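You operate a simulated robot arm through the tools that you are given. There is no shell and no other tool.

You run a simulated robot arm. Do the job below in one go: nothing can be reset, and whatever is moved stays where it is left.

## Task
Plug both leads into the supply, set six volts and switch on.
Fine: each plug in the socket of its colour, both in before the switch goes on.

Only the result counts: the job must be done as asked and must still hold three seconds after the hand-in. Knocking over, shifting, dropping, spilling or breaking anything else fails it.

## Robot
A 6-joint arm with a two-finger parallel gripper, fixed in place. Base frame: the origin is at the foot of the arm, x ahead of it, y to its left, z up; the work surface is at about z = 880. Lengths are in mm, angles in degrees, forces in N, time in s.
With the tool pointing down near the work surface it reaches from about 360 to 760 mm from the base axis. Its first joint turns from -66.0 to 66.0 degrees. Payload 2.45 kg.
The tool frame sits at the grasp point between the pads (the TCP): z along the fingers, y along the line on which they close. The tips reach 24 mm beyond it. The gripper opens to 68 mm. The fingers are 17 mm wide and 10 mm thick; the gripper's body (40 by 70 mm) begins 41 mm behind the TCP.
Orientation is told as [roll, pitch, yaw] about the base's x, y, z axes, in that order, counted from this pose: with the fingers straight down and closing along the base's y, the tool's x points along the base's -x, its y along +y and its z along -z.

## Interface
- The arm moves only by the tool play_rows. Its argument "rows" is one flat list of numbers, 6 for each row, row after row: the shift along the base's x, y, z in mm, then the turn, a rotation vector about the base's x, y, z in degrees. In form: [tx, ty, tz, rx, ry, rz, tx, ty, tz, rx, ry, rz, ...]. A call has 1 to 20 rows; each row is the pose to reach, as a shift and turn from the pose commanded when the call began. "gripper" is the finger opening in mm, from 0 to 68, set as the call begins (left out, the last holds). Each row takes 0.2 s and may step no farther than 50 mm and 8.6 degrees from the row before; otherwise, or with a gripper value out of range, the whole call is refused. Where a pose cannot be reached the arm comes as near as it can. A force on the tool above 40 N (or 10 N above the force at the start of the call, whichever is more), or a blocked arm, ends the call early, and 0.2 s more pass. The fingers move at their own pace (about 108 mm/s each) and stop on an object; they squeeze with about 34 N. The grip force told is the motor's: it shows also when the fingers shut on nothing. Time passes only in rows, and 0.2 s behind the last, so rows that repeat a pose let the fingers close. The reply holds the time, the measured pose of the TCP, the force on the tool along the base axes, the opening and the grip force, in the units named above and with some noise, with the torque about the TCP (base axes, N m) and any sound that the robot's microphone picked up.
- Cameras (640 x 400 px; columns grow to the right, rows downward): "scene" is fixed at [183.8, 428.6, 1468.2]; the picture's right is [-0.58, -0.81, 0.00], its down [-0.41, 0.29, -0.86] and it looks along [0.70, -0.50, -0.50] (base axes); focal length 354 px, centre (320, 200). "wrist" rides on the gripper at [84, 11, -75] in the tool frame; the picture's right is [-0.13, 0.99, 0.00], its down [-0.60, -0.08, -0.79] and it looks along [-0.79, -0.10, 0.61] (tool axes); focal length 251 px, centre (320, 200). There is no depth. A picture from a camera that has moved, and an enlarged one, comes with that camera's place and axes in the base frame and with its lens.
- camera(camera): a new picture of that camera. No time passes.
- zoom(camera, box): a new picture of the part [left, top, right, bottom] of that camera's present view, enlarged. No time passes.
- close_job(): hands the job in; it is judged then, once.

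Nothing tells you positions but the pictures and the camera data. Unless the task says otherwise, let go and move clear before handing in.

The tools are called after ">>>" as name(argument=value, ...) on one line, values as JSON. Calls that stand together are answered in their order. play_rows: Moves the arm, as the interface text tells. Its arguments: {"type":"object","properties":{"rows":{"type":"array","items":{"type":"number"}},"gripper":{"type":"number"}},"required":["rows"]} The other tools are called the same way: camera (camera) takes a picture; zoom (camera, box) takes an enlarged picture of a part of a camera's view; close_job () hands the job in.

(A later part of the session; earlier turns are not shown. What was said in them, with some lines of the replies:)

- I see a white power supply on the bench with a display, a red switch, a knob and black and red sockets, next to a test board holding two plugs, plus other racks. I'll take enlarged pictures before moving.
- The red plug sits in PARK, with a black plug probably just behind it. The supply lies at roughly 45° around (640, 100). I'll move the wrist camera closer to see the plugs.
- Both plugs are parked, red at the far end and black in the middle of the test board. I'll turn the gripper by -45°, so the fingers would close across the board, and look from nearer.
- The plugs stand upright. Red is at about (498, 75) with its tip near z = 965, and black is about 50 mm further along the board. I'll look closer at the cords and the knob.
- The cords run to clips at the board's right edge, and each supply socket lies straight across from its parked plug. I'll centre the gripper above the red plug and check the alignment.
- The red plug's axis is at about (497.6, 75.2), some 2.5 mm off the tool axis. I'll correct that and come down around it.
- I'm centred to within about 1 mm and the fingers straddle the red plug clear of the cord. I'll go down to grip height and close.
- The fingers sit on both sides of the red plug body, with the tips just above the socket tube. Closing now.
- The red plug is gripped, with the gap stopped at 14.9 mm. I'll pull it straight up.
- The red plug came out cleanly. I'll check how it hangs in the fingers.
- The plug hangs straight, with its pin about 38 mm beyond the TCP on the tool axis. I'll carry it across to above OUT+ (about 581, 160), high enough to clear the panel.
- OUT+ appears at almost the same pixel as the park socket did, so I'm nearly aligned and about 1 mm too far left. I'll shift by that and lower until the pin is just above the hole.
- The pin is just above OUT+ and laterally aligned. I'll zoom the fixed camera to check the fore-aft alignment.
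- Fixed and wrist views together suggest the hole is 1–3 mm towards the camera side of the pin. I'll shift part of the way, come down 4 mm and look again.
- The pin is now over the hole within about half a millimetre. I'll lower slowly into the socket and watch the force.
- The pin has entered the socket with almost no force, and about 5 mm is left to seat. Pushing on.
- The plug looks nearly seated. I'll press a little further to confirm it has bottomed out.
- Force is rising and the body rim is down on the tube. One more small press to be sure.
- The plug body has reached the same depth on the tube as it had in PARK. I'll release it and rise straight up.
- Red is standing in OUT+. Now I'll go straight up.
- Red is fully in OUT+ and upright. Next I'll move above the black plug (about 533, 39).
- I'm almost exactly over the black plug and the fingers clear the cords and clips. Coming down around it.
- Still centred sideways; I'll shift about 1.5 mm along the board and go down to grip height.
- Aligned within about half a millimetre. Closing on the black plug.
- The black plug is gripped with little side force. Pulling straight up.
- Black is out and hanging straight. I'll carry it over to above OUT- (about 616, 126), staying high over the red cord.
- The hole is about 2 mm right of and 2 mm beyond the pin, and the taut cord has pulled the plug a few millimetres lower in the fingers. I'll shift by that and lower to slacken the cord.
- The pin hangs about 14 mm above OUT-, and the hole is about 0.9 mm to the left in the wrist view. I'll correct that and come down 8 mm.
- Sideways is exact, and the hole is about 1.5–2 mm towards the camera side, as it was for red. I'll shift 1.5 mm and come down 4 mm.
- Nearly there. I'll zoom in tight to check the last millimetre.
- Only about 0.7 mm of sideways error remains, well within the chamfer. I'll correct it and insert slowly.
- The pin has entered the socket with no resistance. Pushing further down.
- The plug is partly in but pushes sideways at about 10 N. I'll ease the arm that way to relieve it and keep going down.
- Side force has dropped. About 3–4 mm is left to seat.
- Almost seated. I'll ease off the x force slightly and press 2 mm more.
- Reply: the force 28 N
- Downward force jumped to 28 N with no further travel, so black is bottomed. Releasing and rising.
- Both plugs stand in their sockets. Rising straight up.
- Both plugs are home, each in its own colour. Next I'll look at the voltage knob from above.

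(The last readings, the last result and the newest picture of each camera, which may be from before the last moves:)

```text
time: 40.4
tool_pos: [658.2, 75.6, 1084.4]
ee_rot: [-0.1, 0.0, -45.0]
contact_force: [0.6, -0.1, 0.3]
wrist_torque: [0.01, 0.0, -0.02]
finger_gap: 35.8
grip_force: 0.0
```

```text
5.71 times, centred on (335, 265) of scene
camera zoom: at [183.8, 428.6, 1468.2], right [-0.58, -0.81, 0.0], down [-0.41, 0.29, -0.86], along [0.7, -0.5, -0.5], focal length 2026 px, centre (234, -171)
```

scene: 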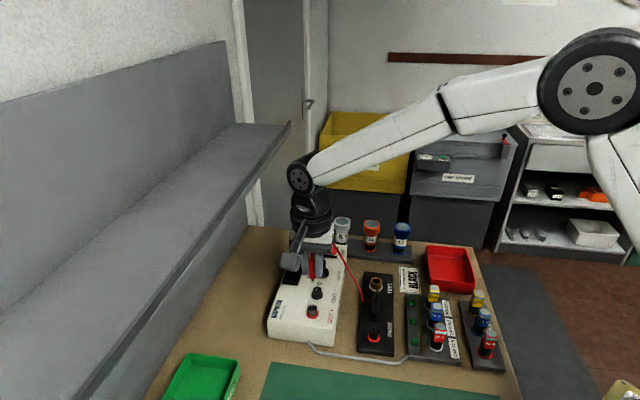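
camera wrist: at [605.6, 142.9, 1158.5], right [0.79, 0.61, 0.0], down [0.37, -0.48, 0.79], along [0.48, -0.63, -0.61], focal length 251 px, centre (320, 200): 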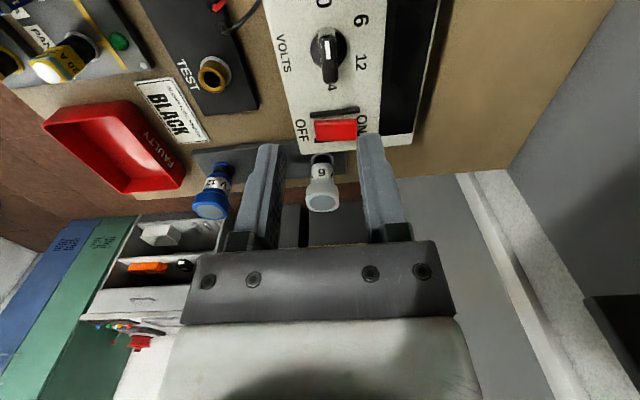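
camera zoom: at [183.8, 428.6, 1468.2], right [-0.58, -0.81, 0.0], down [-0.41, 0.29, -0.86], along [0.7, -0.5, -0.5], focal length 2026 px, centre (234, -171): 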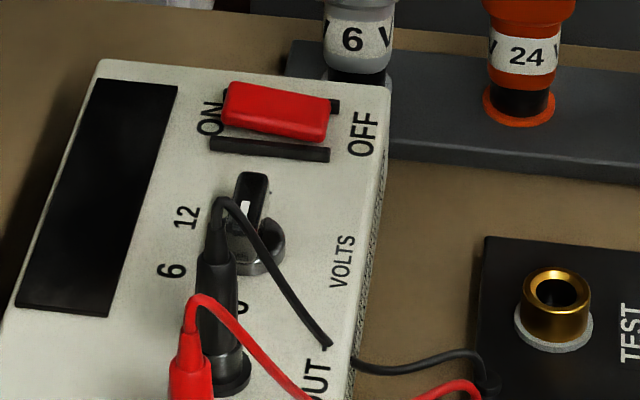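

The knob's mark points at 0, and the 6 mark is about 60° clockwise seen from above. The knob axis is at about (663, 80) and its bar top at z ≈ 964. I'll check up here that the wrist can turn another 60°.

>>> play_rows(rows=[1, 1, 0, 0, 0, -7.5, 2, 2, 0, 0, 0, -15, 3, 3, 0, 0, 0, -22.5, 4.5, 4, 0, 0, 0, -30, 4.5, 4, 0, 0, 0, -37.5, 4.5, 4, 0, 0, 0, -45, 4.5, 4, 0, 0, 0, -52.5, 4.5, 4, 0, 0, 0, -60, 4.5, 4, 0, 0, 0, -67.5, 4.5, 4, 0, 0, 0, -67.5])

>>> camera(camera="wrist")

>>> zoom(camera="wrist", box=[250, 0, 410, 100])

```text
time: 42.6
tool_pos: [661.5, 78.3, 1084.7]
ee_rot: [0.0, 0.0, -112.6]
contact_force: [-0.1, -1.0, 0.2]
wrist_torque: [0.01, -0.02, -0.01]
finger_gap: 36.1
grip_force: 0.1
```

```text
taken
camera wrist: at [703.3, 152.1, 1158.0], right [0.87, -0.5, 0.0], down [-0.3, -0.53, 0.79], along [-0.4, -0.69, -0.61], focal length 251 px, centre (320, 200)
```

wrist: 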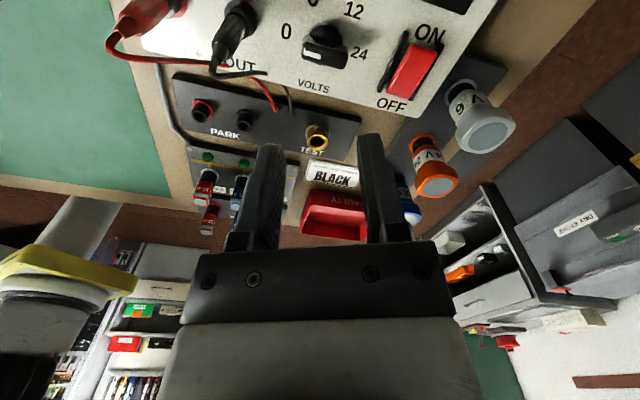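

```text
4.00 times, centred on (330, 50) of wrist
camera zoom: at [703.3, 152.1, 1158.0], right [0.87, -0.5, 0.0], down [-0.3, -0.53, 0.79], along [-0.4, -0.69, -0.61], focal length 1006 px, centre (280, 800)
```

zoom: 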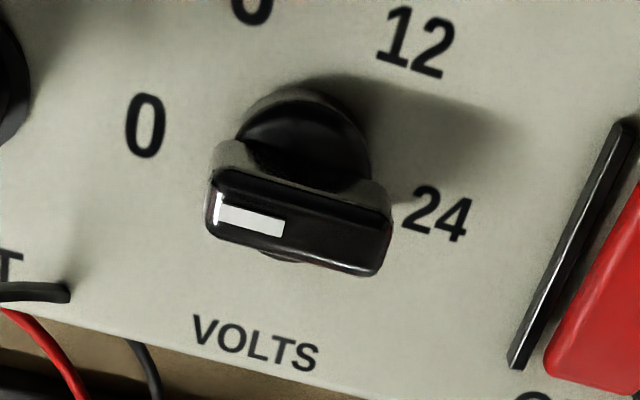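

The wrist can turn that far. From the labels, the knob axis is at (664.5, 79.5) and the positions are 60° apart. I'll turn back to line up with the bar and centre over it.

>>> play_rows(rows=[1, 0.3, 0, 0, 0, 7.5, 2, 0.6, 0, 0, 0, 15, 3.3, 1, 0, 0, 0, 22.5, 3.3, 1, 0, 0, 0, 30, 3.3, 1, 0, 0, 0, 37.5, 3.3, 1, 0, 0, 0, 45, 3.3, 1, 0, 0, 0, 52.5, 3.3, 1, 0, 0, 0, 60, 3.3, 1, 0, 0, 0, 67.5, 3.3, 1, -30, 0, 0, 67.5, 3.3, 1, -60, 0, 0, 67.5, 3.3, 1, -60, 0, 0, 67.5])

>>> camera(camera="wrist")

>>> zoom(camera="wrist", box=[250, 20, 410, 120])

>>> zoom(camera="scene", box=[290, 230, 370, 300])

```text
time: 45.2
tool_pos: [664.8, 80.3, 1024.1]
ee_rot: [0.0, 0.0, -45.0]
contact_force: [0.1, 0.7, 0.2]
wrist_torque: [-0.03, -0.01, -0.01]
finger_gap: 36.1
grip_force: 0.1
```

```text
taken
camera wrist: at [613.7, 147.9, 1098.3], right [0.79, 0.61, 0.0], down [0.37, -0.48, 0.79], along [0.48, -0.63, -0.61], focal length 251 px, centre (320, 200)
```

wrist: 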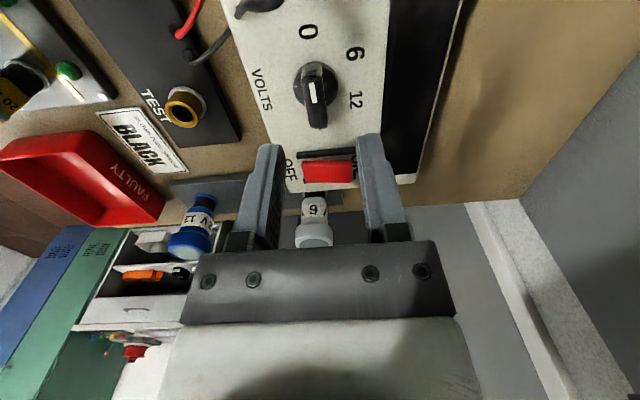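

```text
4.00 times, centred on (330, 70) of wrist
camera zoom: at [613.7, 147.9, 1098.3], right [0.79, 0.61, 0.0], down [0.37, -0.48, 0.79], along [0.48, -0.63, -0.61], focal length 1006 px, centre (280, 720)
```

zoom: 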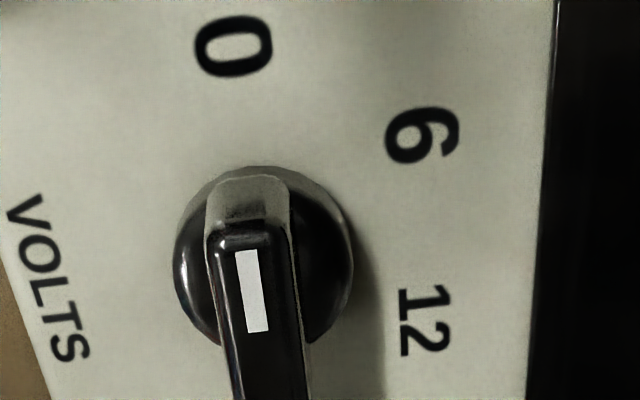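

```text
5.71 times, centred on (330, 265) of scene
camera zoom: at [183.8, 428.6, 1468.2], right [-0.58, -0.81, 0.0], down [-0.41, 0.29, -0.86], along [0.7, -0.5, -0.5], focal length 2026 px, centre (263, -171)
```

zoom: 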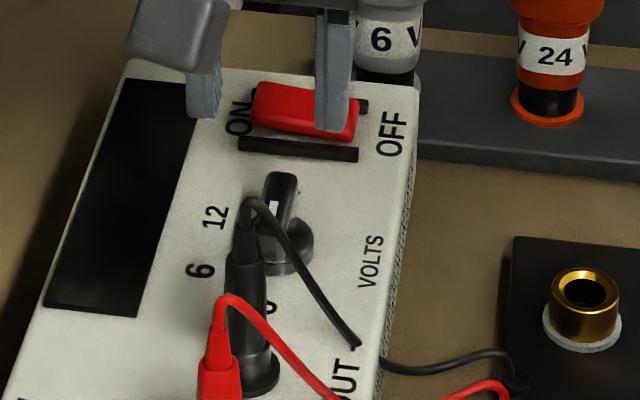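

The tool is about 2 mm to the right of the bar. I'll correct that and descend until the tips are just above the bar.

>>> play_rows(rows=[-1.5, -1.1, -8, 0, 0, 0, -1.5, -1.1, -18, 0, 0, 0, -1.5, -1.1, -28, 0, 0, 0, -1.5, -1.1, -32, 0, 0, 0, -1.5, -1.1, -32, 0, 0, 0])

>>> camera(camera="wrist")

>>> zoom(camera="wrist", box=[250, 50, 410, 150])

>>> zoom(camera="scene", box=[290, 220, 370, 300])

```text
time: 46.4
tool_pos: [664.0, 79.1, 993.4]
ee_rot: [0.0, 0.0, -45.1]
contact_force: [-0.4, 0.1, -0.5]
wrist_torque: [0.01, -0.02, -0.02]
finger_gap: 36.1
grip_force: 0.1
```

```text
taken
camera wrist: at [611.4, 146.6, 1066.5], right [0.79, 0.61, 0.0], down [0.37, -0.48, 0.79], along [0.48, -0.63, -0.61], focal length 251 px, centre (320, 200)
```

wrist: 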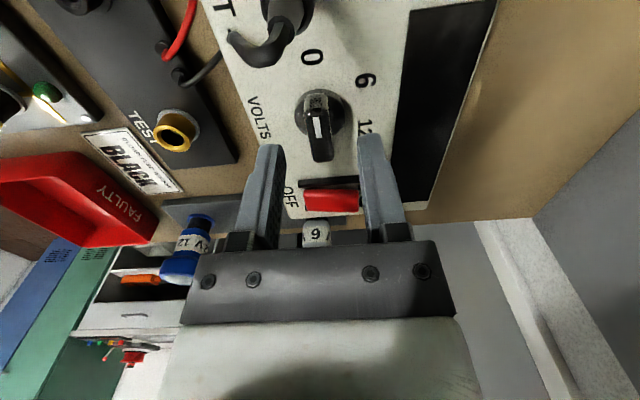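

```text
4.00 times, centred on (330, 100) of wrist
camera zoom: at [611.4, 146.6, 1066.5], right [0.79, 0.61, 0.0], down [0.37, -0.48, 0.79], along [0.48, -0.63, -0.61], focal length 1006 px, centre (280, 600)
```

zoom: 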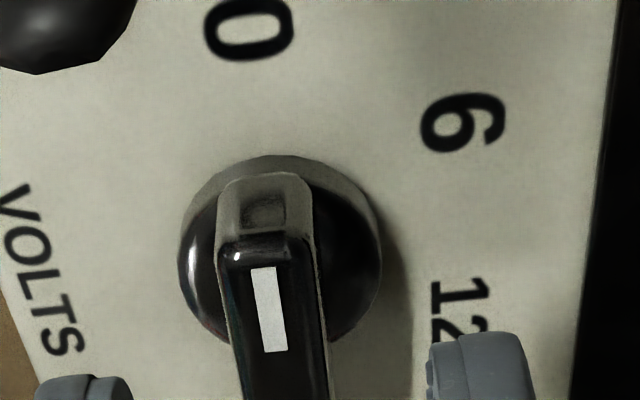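

```text
5.00 times, centred on (330, 260) of scene
camera zoom: at [183.8, 428.6, 1468.2], right [-0.58, -0.81, 0.0], down [-0.41, 0.29, -0.86], along [0.7, -0.5, -0.5], focal length 1772 px, centre (270, -100)
```

zoom: 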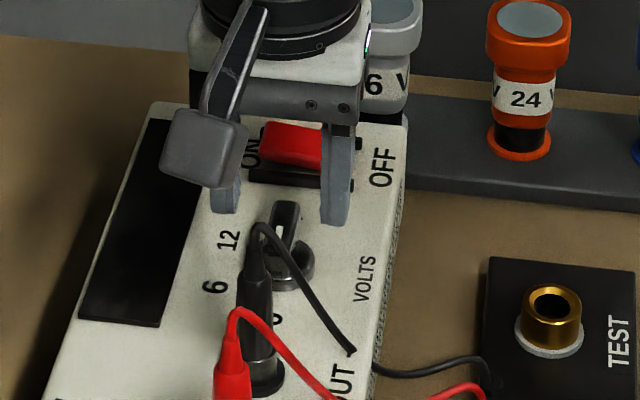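

The bar is centred between the fingers within half a millimetre. Going down to grip height and closing on the bar.

>>> play_rows(rows=[0, 0.4, -6, 0, 0, 0, 0, 0.4, -12, 0, 0, 0, 0, 0.4, -18, 0, 0, 0, 0, 0.4, -18, 0, 0, 0])

>>> zoom(camera="wrist", box=[240, 60, 400, 160])

>>> zoom(camera="scene", box=[290, 220, 370, 300])

```text
time: 47.4
tool_pos: [664.4, 78.9, 975.2]
ee_rot: [0.1, 0.0, -45.0]
contact_force: [-0.1, -0.7, 0.3]
wrist_torque: [0.02, 0.0, -0.02]
finger_gap: 36.2
grip_force: 0.0
```

```text
4.00 times, centred on (320, 110) of wrist
camera zoom: at [611.4, 146.5, 1048.5], right [0.79, 0.61, 0.0], down [0.37, -0.48, 0.79], along [0.48, -0.63, -0.61], focal length 1006 px, centre (320, 560)
```

zoom: 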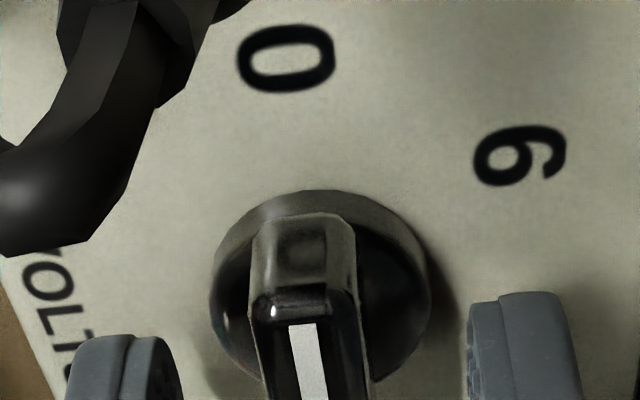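

```text
5.00 times, centred on (330, 260) of scene
camera zoom: at [183.8, 428.6, 1468.2], right [-0.58, -0.81, 0.0], down [-0.41, 0.29, -0.86], along [0.7, -0.5, -0.5], focal length 1772 px, centre (270, -100)
```

zoom: 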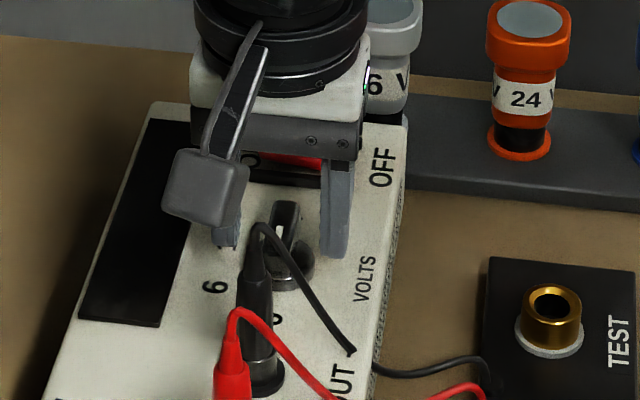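

The fingers straddle the knob bar and clear the cords. Closing.

>>> play_rows(rows=[0, 0, 0, 0, 0, 0, 0, 0, 0, 0, 0, 0, 0, 0, 0, 0, 0, 0], gripper=0)

>>> zoom(camera="wrist", box=[240, 60, 400, 160])

```text
time: 48.2
tool_pos: [664.1, 79.7, 974.5]
ee_rot: [0.1, 0.0, -45.0]
contact_force: [-2.6, -1.8, -1.4]
wrist_torque: [-0.11, -0.05, 0.01]
finger_gap: 12.5
grip_force: 33.1
```

```text
4.00 times, centred on (320, 110) of wrist
camera zoom: at [611.3, 146.3, 1048.5], right [0.79, 0.61, 0.0], down [0.37, -0.48, 0.79], along [0.48, -0.63, -0.61], focal length 1006 px, centre (320, 560)
```

zoom: 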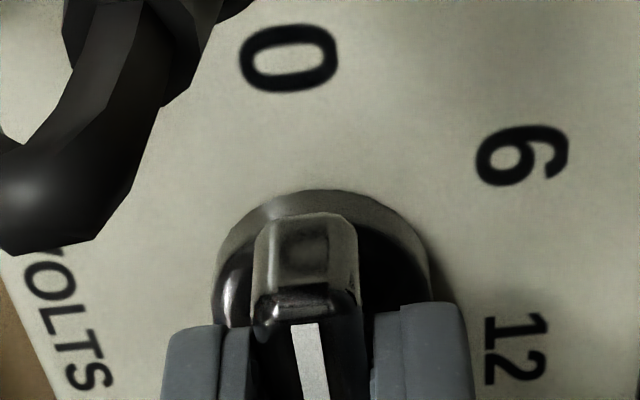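

The bar is gripped at 12.5 mm. Turning 60° clockwise in 5° steps.

>>> play_rows(rows=[0, 0, 0, 0, 0, -5, 0, 0, 0, 0, 0, -10, 0, 0, 0, 0, 0, -15, 0, 0, 0, 0, 0, -20, 0, 0, 0, 0, 0, -25, 0, 0, 0, 0, 0, -30, 0, 0, 0, 0, 0, -30, 0, 0, 0, 0, 0, -30])

>>> zoom(camera="wrist", box=[240, 60, 400, 160])

>>> zoom(camera="scene", box=[290, 220, 370, 300])

```text
time: 50.0
tool_pos: [665.0, 79.0, 975.6]
ee_rot: [0.2, 0.0, -75.0]
contact_force: [-0.9, 2.6, 4.4]
wrist_torque: [0.32, 0.17, 0.01]
finger_gap: 12.9
grip_force: 33.9
```

```text
4.00 times, centred on (320, 110) of wrist
camera zoom: at [652.5, 163.6, 1048.5], right [0.99, 0.13, 0.0], down [0.08, -0.6, 0.79], along [0.1, -0.79, -0.61], focal length 1006 px, centre (320, 560)
```

zoom: 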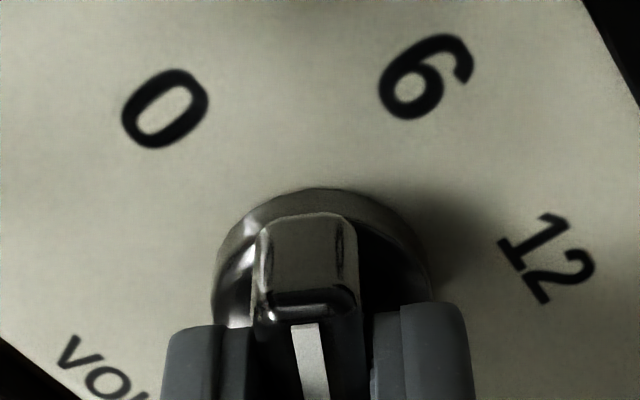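

```text
5.00 times, centred on (330, 260) of scene
camera zoom: at [183.7, 428.6, 1468.2], right [-0.58, -0.81, 0.0], down [-0.41, 0.29, -0.86], along [0.7, -0.5, -0.5], focal length 1772 px, centre (270, -100)
```

zoom: 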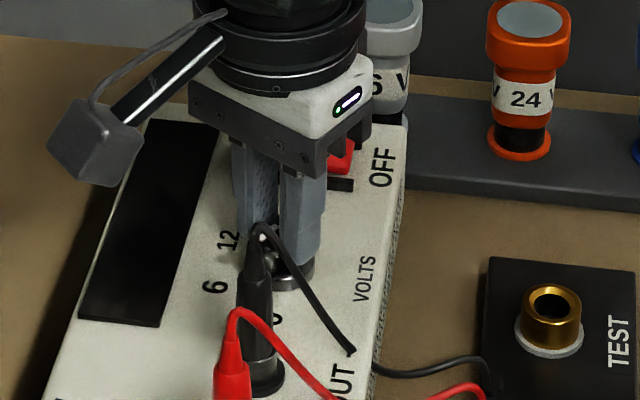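

The knob is following well and points midway between 0 and 6. Turning the remaining 30°.

>>> play_rows(rows=[0, 0, 0, 0, 0, -5, 0, 0, 0, 0, 0, -10, 0, 0, 0, 0, 0, -15, 0, 0, 0, 0, 0, -20, 0, 0, 0, 0, 0, -25, 0, 0, 0, 0, 0, -30, 0, 0, 0, 0, 0, -30, 0, 0, 0, 0, 0, -30])

>>> zoom(camera="wrist", box=[240, 60, 400, 160])

>>> zoom(camera="scene", box=[290, 220, 370, 300])

```text
time: 51.8
tool_pos: [665.0, 80.6, 975.2]
ee_rot: [0.2, 0.1, -105.0]
contact_force: [17.2, 6.9, 4.3]
wrist_torque: [-0.37, -0.09, 0.04]
finger_gap: 12.8
grip_force: 32.9
```

```text
4.00 times, centred on (320, 110) of wrist
camera zoom: at [696.8, 157.9, 1048.6], right [0.92, -0.38, 0.0], down [-0.24, -0.56, 0.79], along [-0.3, -0.73, -0.61], focal length 1006 px, centre (320, 560)
```

zoom: 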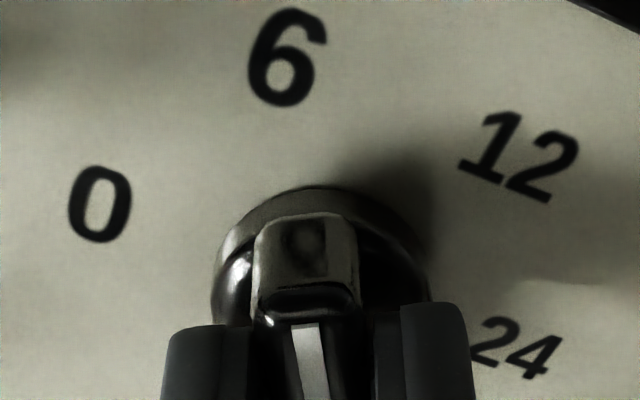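

```text
5.00 times, centred on (330, 260) of scene
camera zoom: at [184.2, 428.8, 1468.0], right [-0.58, -0.81, 0.0], down [-0.41, 0.29, -0.86], along [0.7, -0.5, -0.5], focal length 1772 px, centre (270, -100)
```

zoom: 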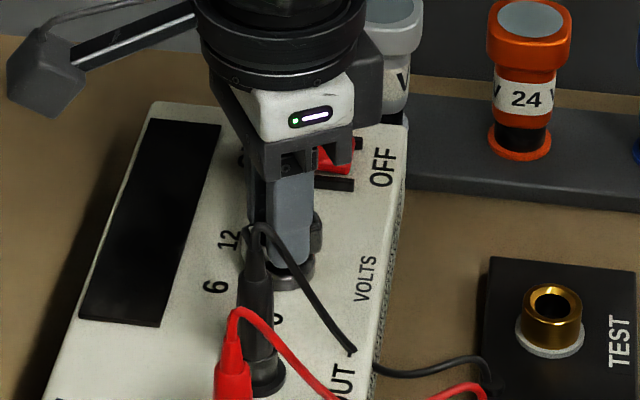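

The mark now points at 6, and the labels show the supply hasn't moved. I'll ease the side force, then open and lift.

>>> play_rows(rows=[1, 0.2, 0, 0, 0, 0, 1.5, 0.3, 0, 0, 0, 0, 1.5, 0.3, 0, 0, 0, 0])

>>> play_rows(rows=[0, 0, 0, 0, 0, 0, 0, 0, 0, 0, 0, 0], gripper=34)

>>> play_rows(rows=[0, 0, 10, 0, 0, 0, 0, 0, 25, 0, 0, 0, 0, 0, 50, 0, 0, 0, 0, 0, 80, 0, 0, 0, 0, 0, 110, 0, 0, 0, 0, 0, 110, 0, 0, 0])

>>> camera(camera="wrist")

>>> zoom(camera="wrist", box=[250, 0, 410, 100])

>>> zoom(camera="scene", box=[270, 230, 370, 350])

```text
time: 52.6
tool_pos: [664.4, 79.6, 975.1]
ee_rot: [0.2, 0.1, -105.0]
contact_force: [8.3, 3.3, 10.0]
wrist_torque: [0.98, -0.34, -0.01]
finger_gap: 12.8
grip_force: 33.3
```

```text
time: 53.2
tool_pos: [664.1, 80.3, 973.6]
ee_rot: [-0.1, 0.1, -105.0]
contact_force: [-0.6, 0.0, 0.9]
wrist_torque: [0.0, 0.0, 0.0]
finger_gap: 33.9
grip_force: 0.0
```

```text
time: 54.6
tool_pos: [665.6, 77.9, 1085.3]
ee_rot: [0.0, -0.1, -105.0]
contact_force: [0.6, -0.9, 0.5]
wrist_torque: [0.0, 0.04, 0.0]
finger_gap: 33.9
grip_force: 0.1
```

```text
taken
camera wrist: at [697.0, 156.3, 1158.8], right [0.92, -0.38, 0.0], down [-0.23, -0.56, 0.79], along [-0.3, -0.73, -0.61], focal length 251 px, centre (320, 200)
```

wrist: 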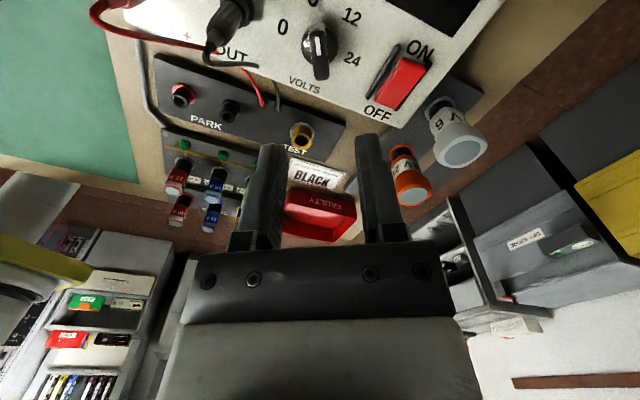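

```text
4.00 times, centred on (330, 50) of wrist
camera zoom: at [697.0, 156.3, 1158.8], right [0.92, -0.38, 0.0], down [-0.23, -0.56, 0.79], along [-0.3, -0.73, -0.61], focal length 1006 px, centre (280, 800)
```

zoom: 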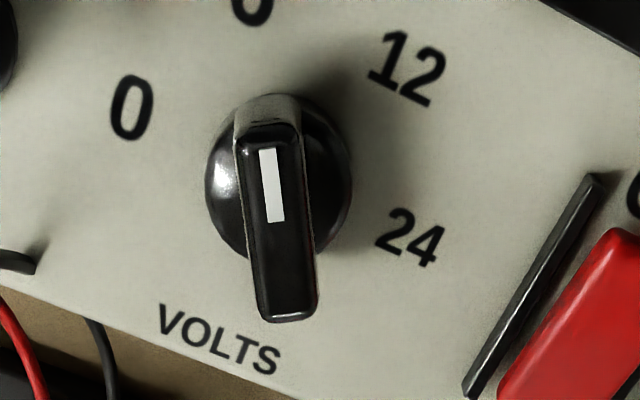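

```text
3.33 times, centred on (320, 290) of scene
camera zoom: at [183.8, 428.6, 1468.2], right [-0.58, -0.81, 0.0], down [-0.41, 0.29, -0.86], along [0.7, -0.5, -0.5], focal length 1182 px, centre (320, -100)
```

zoom: 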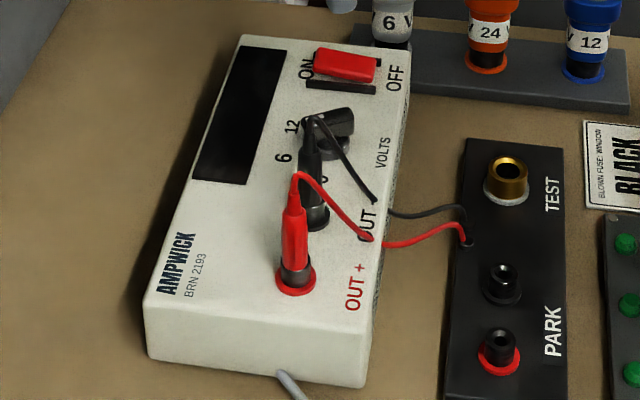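

The knob rests on 6 and both leads are in. Now a closer look at the rocker switch.

>>> zoom(camera="wrist", box=[350, 20, 450, 130])

>>> zoom(camera="scene", box=[300, 235, 350, 270])

```text
3.64 times, centred on (400, 75) of wrist
camera zoom: at [697.0, 156.3, 1158.8], right [0.92, -0.38, 0.0], down [-0.23, -0.56, 0.79], along [-0.3, -0.73, -0.61], focal length 914 px, centre (29, 654)
```

zoom: 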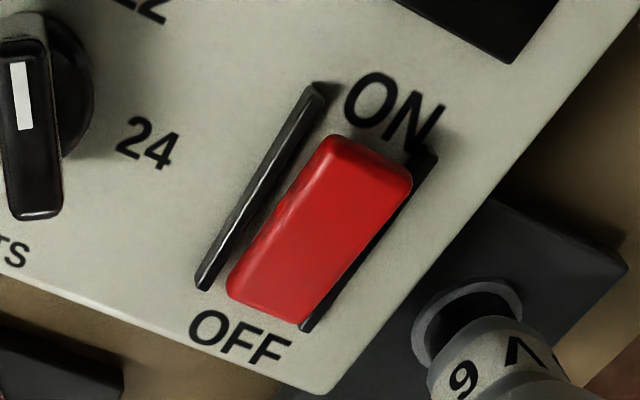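

```text
11.43 times, centred on (325, 252) of scene
camera zoom: at [183.8, 428.6, 1468.2], right [-0.58, -0.81, 0.0], down [-0.41, 0.29, -0.86], along [0.7, -0.5, -0.5], focal length 4051 px, centre (263, -400)
```

zoom: 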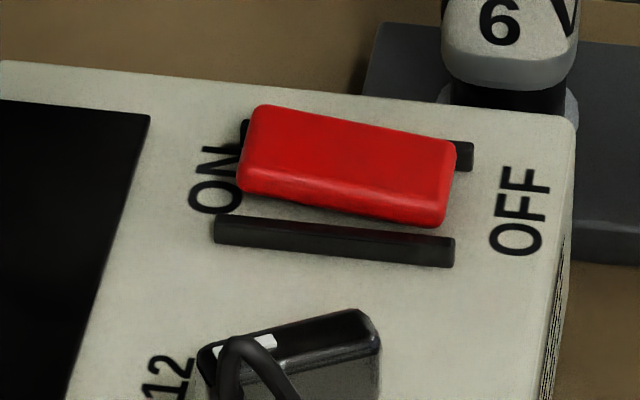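

The ON end of the rocker stands raised, so it is off now and that end must be pressed. I take the ON end to be around (730, 36) with its top near z ≈ 945. I'll close the fingers, turn back to -45° and move above it.

>>> play_rows(rows=[8, -6, 0, 0, 0, 7.5, 16, -12, 0, 0, 0, 15, 24, -18, 0, 0, 0, 22.5, 32, -24, 0, 0, 0, 30, 40, -30, 0, 0, 0, 37.5, 48, -36, 0, 0, 0, 45, 56, -42, -10, 0, 0, 52.5, 63, -45, -25, 0, 0, 60, 63, -45, -25, 0, 0, 60, 63, -45, -25, 0, 0, 60], gripper=0)

>>> camera(camera="wrist")

>>> zoom(camera="wrist", box=[250, 20, 410, 120])

>>> zoom(camera="scene", box=[290, 200, 370, 290])

```text
time: 56.8
tool_pos: [726.9, 35.2, 1060.3]
ee_rot: [0.0, 0.0, -44.9]
contact_force: [0.0, 1.1, -0.4]
wrist_torque: [0.0, 0.01, -0.01]
finger_gap: 0.0
grip_force: 23.4
```

```text
taken
camera wrist: at [675.2, 102.3, 1133.3], right [0.79, 0.61, 0.0], down [0.37, -0.48, 0.79], along [0.48, -0.63, -0.61], focal length 251 px, centre (320, 200)
```

wrist: 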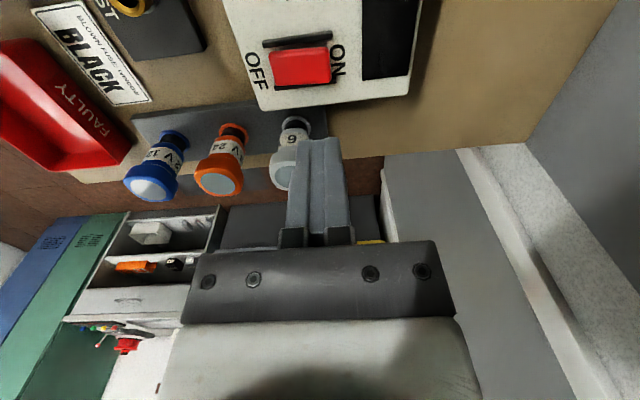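

```text
4.00 times, centred on (330, 70) of wrist
camera zoom: at [675.2, 102.3, 1133.3], right [0.79, 0.61, 0.0], down [0.37, -0.48, 0.79], along [0.48, -0.63, -0.61], focal length 1006 px, centre (280, 720)
```

zoom: 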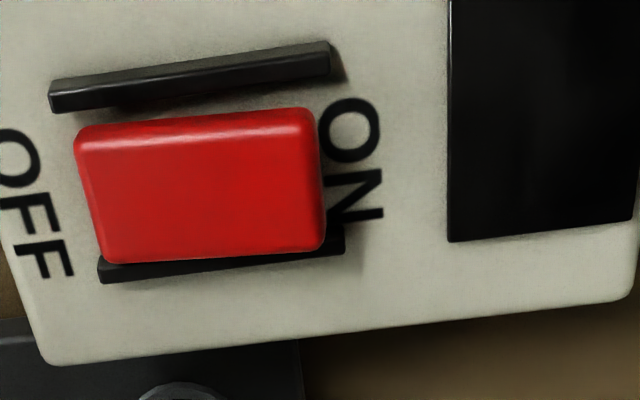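

```text
4.44 times, centred on (330, 245) of scene
camera zoom: at [183.8, 428.6, 1468.2], right [-0.58, -0.81, 0.0], down [-0.41, 0.29, -0.86], along [0.7, -0.5, -0.5], focal length 1575 px, centre (276, 0)
```

zoom: 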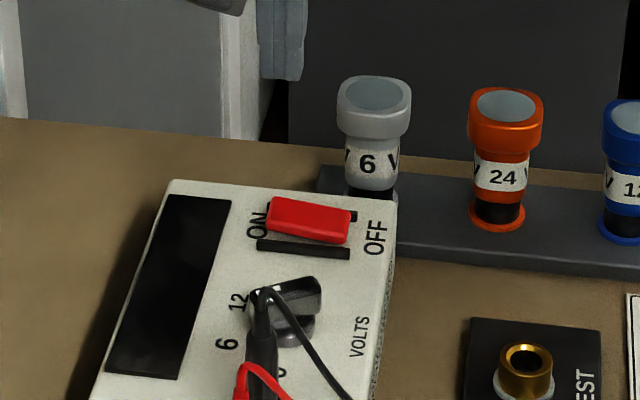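

The rocker spans from about (703, 10) at OFF to (732, 40) at ON, with guard rails well clear of the closed fingers. I'll go down to just above the ON end at (729, 37).

>>> play_rows(rows=[2.5, 2.1, -15, 0, 0, 0, 2.5, 2.1, -35, 0, 0, 0, 2.5, 2.1, -55, 0, 0, 0, 2.5, 2.1, -70, 0, 0, 0, 2.5, 2.1, -80, 0, 0, 0, 2.5, 2.1, -80, 0, 0, 0])

>>> camera(camera="wrist")

>>> zoom(camera="wrist", box=[250, 60, 410, 160])

>>> zoom(camera="scene", box=[290, 220, 360, 280])

```text
time: 58.2
tool_pos: [731.3, 36.4, 980.2]
ee_rot: [0.1, 0.0, -45.0]
contact_force: [-0.7, -0.3, -0.6]
wrist_torque: [-0.03, 0.01, -0.03]
finger_gap: 0.1
grip_force: 23.2
```

```text
taken
camera wrist: at [679.0, 104.0, 1053.6], right [0.79, 0.61, 0.0], down [0.37, -0.48, 0.79], along [0.48, -0.63, -0.61], focal length 251 px, centre (320, 200)
```

wrist: 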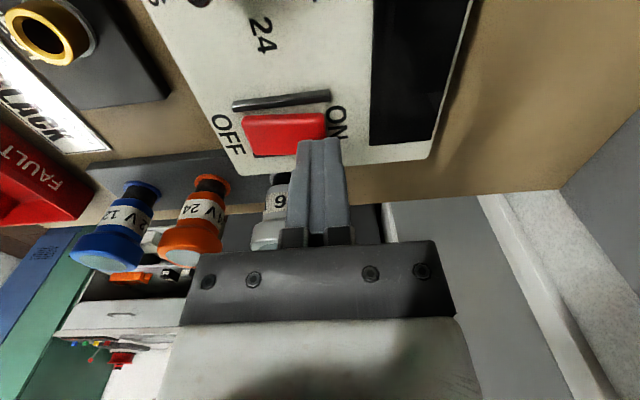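

```text
4.00 times, centred on (330, 110) of wrist
camera zoom: at [679.0, 104.0, 1053.6], right [0.79, 0.61, 0.0], down [0.37, -0.48, 0.79], along [0.48, -0.63, -0.61], focal length 1006 px, centre (280, 560)
```

zoom: 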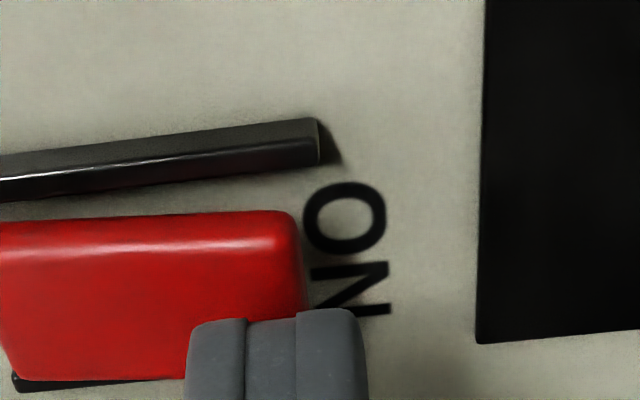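

```text
6.67 times, centred on (325, 250) of scene
camera zoom: at [183.8, 428.6, 1468.2], right [-0.58, -0.81, 0.0], down [-0.41, 0.29, -0.86], along [0.7, -0.5, -0.5], focal length 2363 px, centre (287, -133)
```

zoom: 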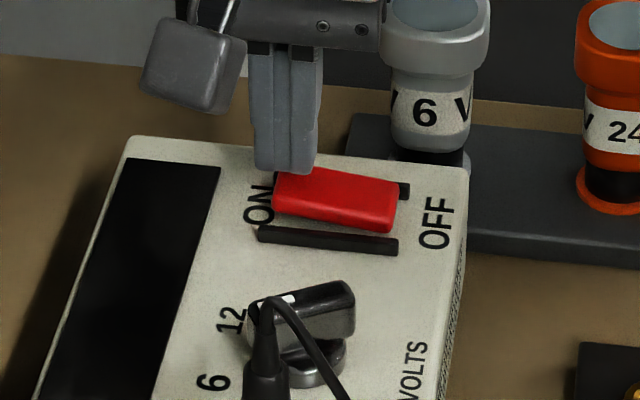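

The tips hover about 8 mm over the ON end. I'll shift 1 mm to the rocker's centreline and press gently, watching the force.

>>> play_rows(rows=[-0.8, 0.8, -3, 0, 0, 0, -0.8, 0.8, -6, 0, 0, 0, -0.8, 0.8, -8, 0, 0, 0, -0.8, 0.8, -9.5, 0, 0, 0, -0.8, 0.8, -11, 0, 0, 0, -0.8, 0.8, -11, 0, 0, 0])

>>> zoom(camera="wrist", box=[250, 60, 410, 160])

>>> zoom(camera="scene", box=[290, 220, 360, 280])

```text
time: 59.6
tool_pos: [730.9, 37.8, 971.3]
ee_rot: [0.2, -0.2, -45.0]
contact_force: [-10.0, 3.2, 30.4]
wrist_torque: [-0.12, 0.45, -0.11]
finger_gap: 0.0
grip_force: 23.5
```

```text
4.00 times, centred on (330, 110) of wrist
camera zoom: at [677.7, 104.9, 1045.3], right [0.79, 0.61, 0.0], down [0.37, -0.48, 0.79], along [0.49, -0.63, -0.61], focal length 1006 px, centre (280, 560)
```

zoom: 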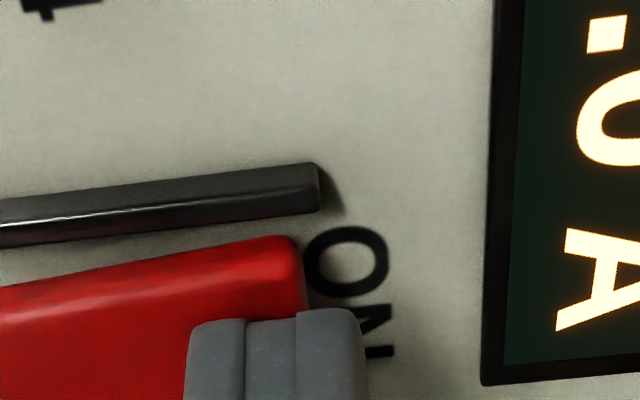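

```text
6.67 times, centred on (325, 250) of scene
camera zoom: at [182.8, 428.7, 1468.3], right [-0.58, -0.81, 0.0], down [-0.41, 0.29, -0.86], along [0.7, -0.5, -0.5], focal length 2363 px, centre (287, -133)
```

zoom: 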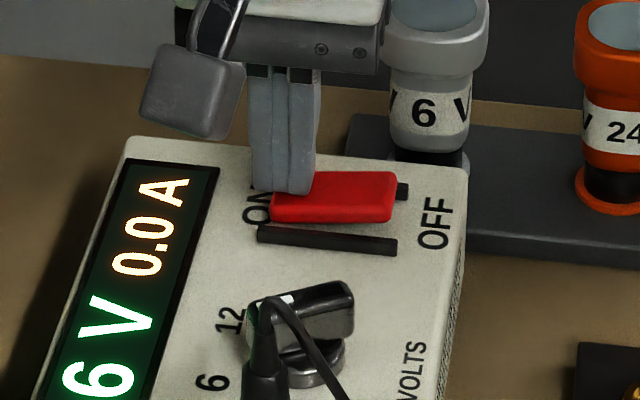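

The switch has flipped to ON and the display reads "6 V 0.0 A". I'll lift off straight up and move clear.

>>> play_rows(rows=[0, 0, 5, 0, 0, 0, 0, 0, 20, 0, 0, 0, 0, 0, 45, 0, 0, 0, 0, 0, 80, 0, 0, 0, 0, 0, 115, 0, 0, 0, -20, 0, 150, 0, 0, 0, -40, 0, 180, 0, 0, 0, -40, 0, 180, 0, 0, 0])

>>> camera(camera="scene")

>>> zoom(camera="scene", box=[260, 225, 370, 350])

>>> zoom(camera="scene", box=[285, 270, 345, 330])

>>> camera(camera="wrist")

```text
time: 61.4
tool_pos: [689.9, 37.8, 1150.1]
ee_rot: [-0.1, 0.0, -45.0]
contact_force: [0.6, -0.3, -0.1]
wrist_torque: [-0.01, -0.02, -0.01]
finger_gap: 0.0
grip_force: 23.5
```

```text
taken
```

scene: 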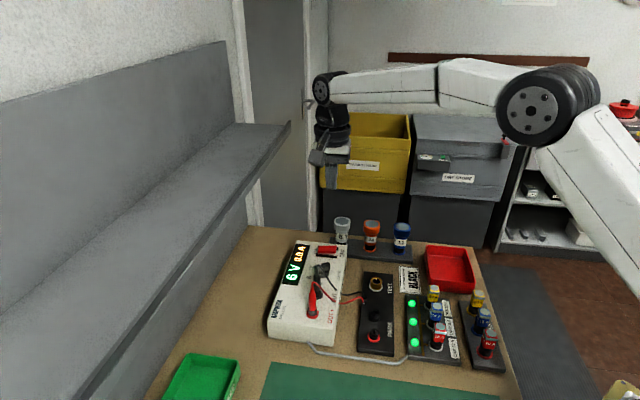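

```text
3.20 times, centred on (315, 288) of scene
camera zoom: at [183.8, 428.6, 1468.2], right [-0.58, -0.81, 0.0], down [-0.41, 0.29, -0.86], along [0.7, -0.5, -0.5], focal length 1134 px, centre (336, -80)
```

zoom: 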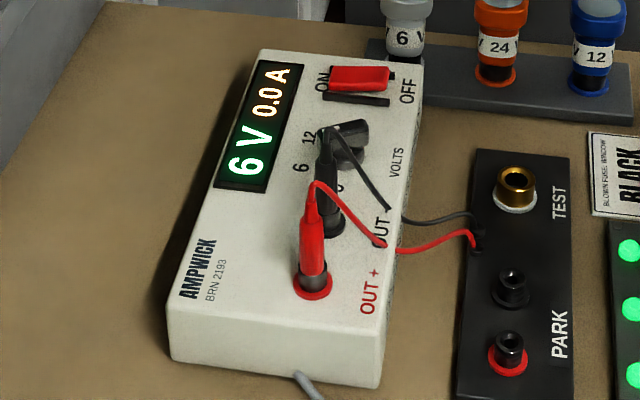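

```text
6.67 times, centred on (315, 300) of scene
camera zoom: at [183.8, 428.6, 1468.2], right [-0.58, -0.81, 0.0], down [-0.41, 0.29, -0.86], along [0.7, -0.5, -0.5], focal length 2363 px, centre (353, -467)
```

zoom: 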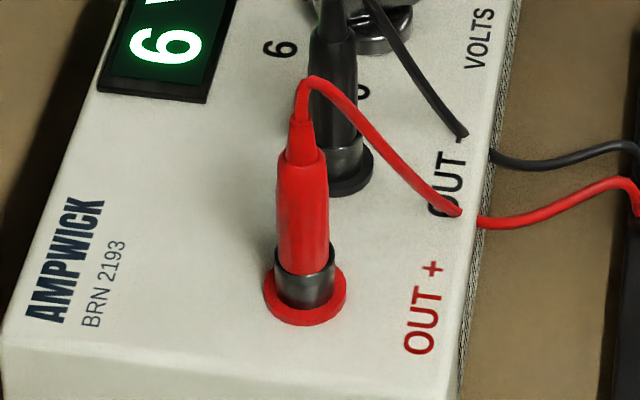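

```text
taken
camera wrist: at [637.5, 104.9, 1223.3], right [0.79, 0.61, 0.0], down [0.37, -0.48, 0.79], along [0.48, -0.63, -0.61], focal length 251 px, centre (320, 200)
```

wrist: 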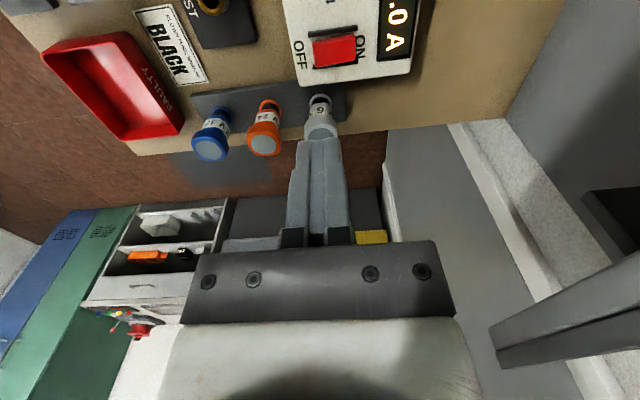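

The arm is clear and the display holds 6 V. I'll check both plug seats once more before handing in.

>>> zoom(camera="scene", box=[300, 270, 335, 300])

>>> zoom(camera="scene", box=[297, 290, 332, 320])

>>> zoom(camera="scene", box=[300, 235, 350, 280])

```text
13.33 times, centred on (318, 285) of scene
camera zoom: at [183.8, 428.6, 1468.2], right [-0.58, -0.81, 0.0], down [-0.41, 0.29, -0.86], along [0.7, -0.5, -0.5], focal length 4726 px, centre (353, -933)
```

zoom: 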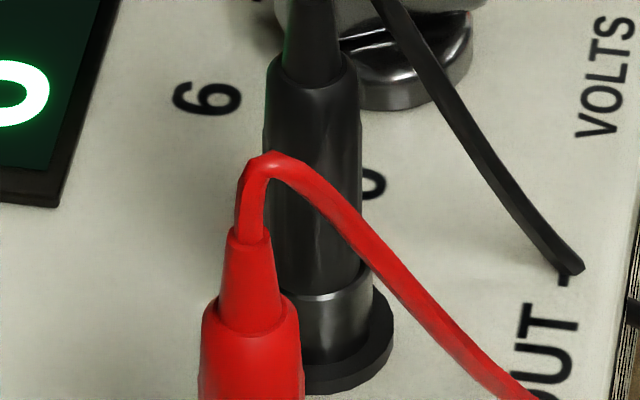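

```text
13.33 times, centred on (314, 305) of scene
camera zoom: at [183.8, 428.6, 1468.2], right [-0.58, -0.81, 0.0], down [-0.41, 0.29, -0.86], along [0.7, -0.5, -0.5], focal length 4726 px, centre (393, -1200)
```

zoom: 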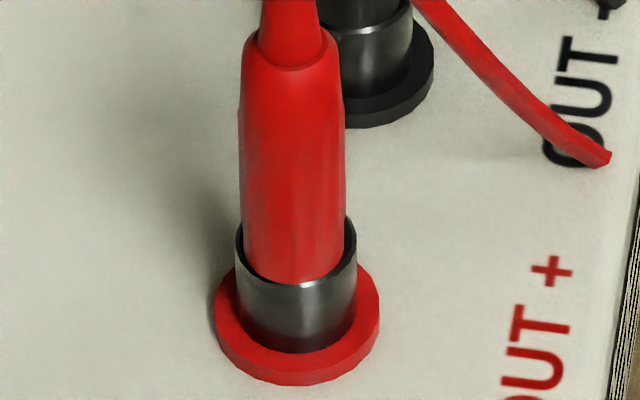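

```text
8.89 times, centred on (325, 258) of scene
camera zoom: at [183.8, 428.6, 1468.2], right [-0.58, -0.81, 0.0], down [-0.41, 0.29, -0.86], along [0.7, -0.5, -0.5], focal length 3151 px, centre (276, -311)
```

zoom: 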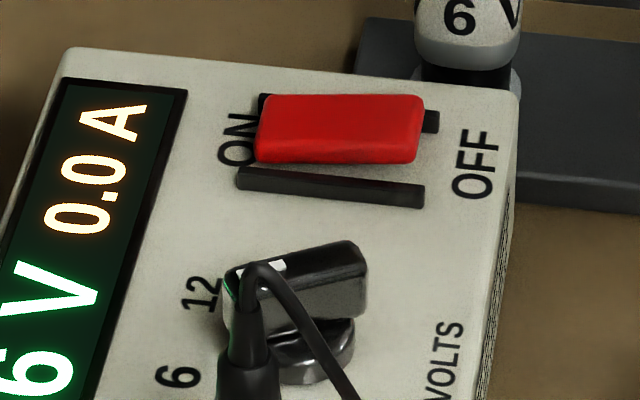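

Both plugs sit down inside their socket rims in the matching colours. The knob is at 6, the switch is on, the display shows 6 V, and nothing else has moved. Handing in.

>>> close_job()

```text
The job is handed in.
```

The supply is on and set to 6 V: the red plug is in OUT+ and the black plug is in OUT-. Both plugs were in before the switch went on.

- **Plugs:** both sat firmly in their sockets when I checked them just before handing in.
- **Voltage and switch:** I turned the knob from 0 to 6, then pressed the ON end of the switch. The display read "6 V 0.0 A".
- **Everything else:** I saw nothing else on the bench moved or knocked over, and the arm was clear of the supply when I handed in.

The hand-in was accepted, but no verdict came back.
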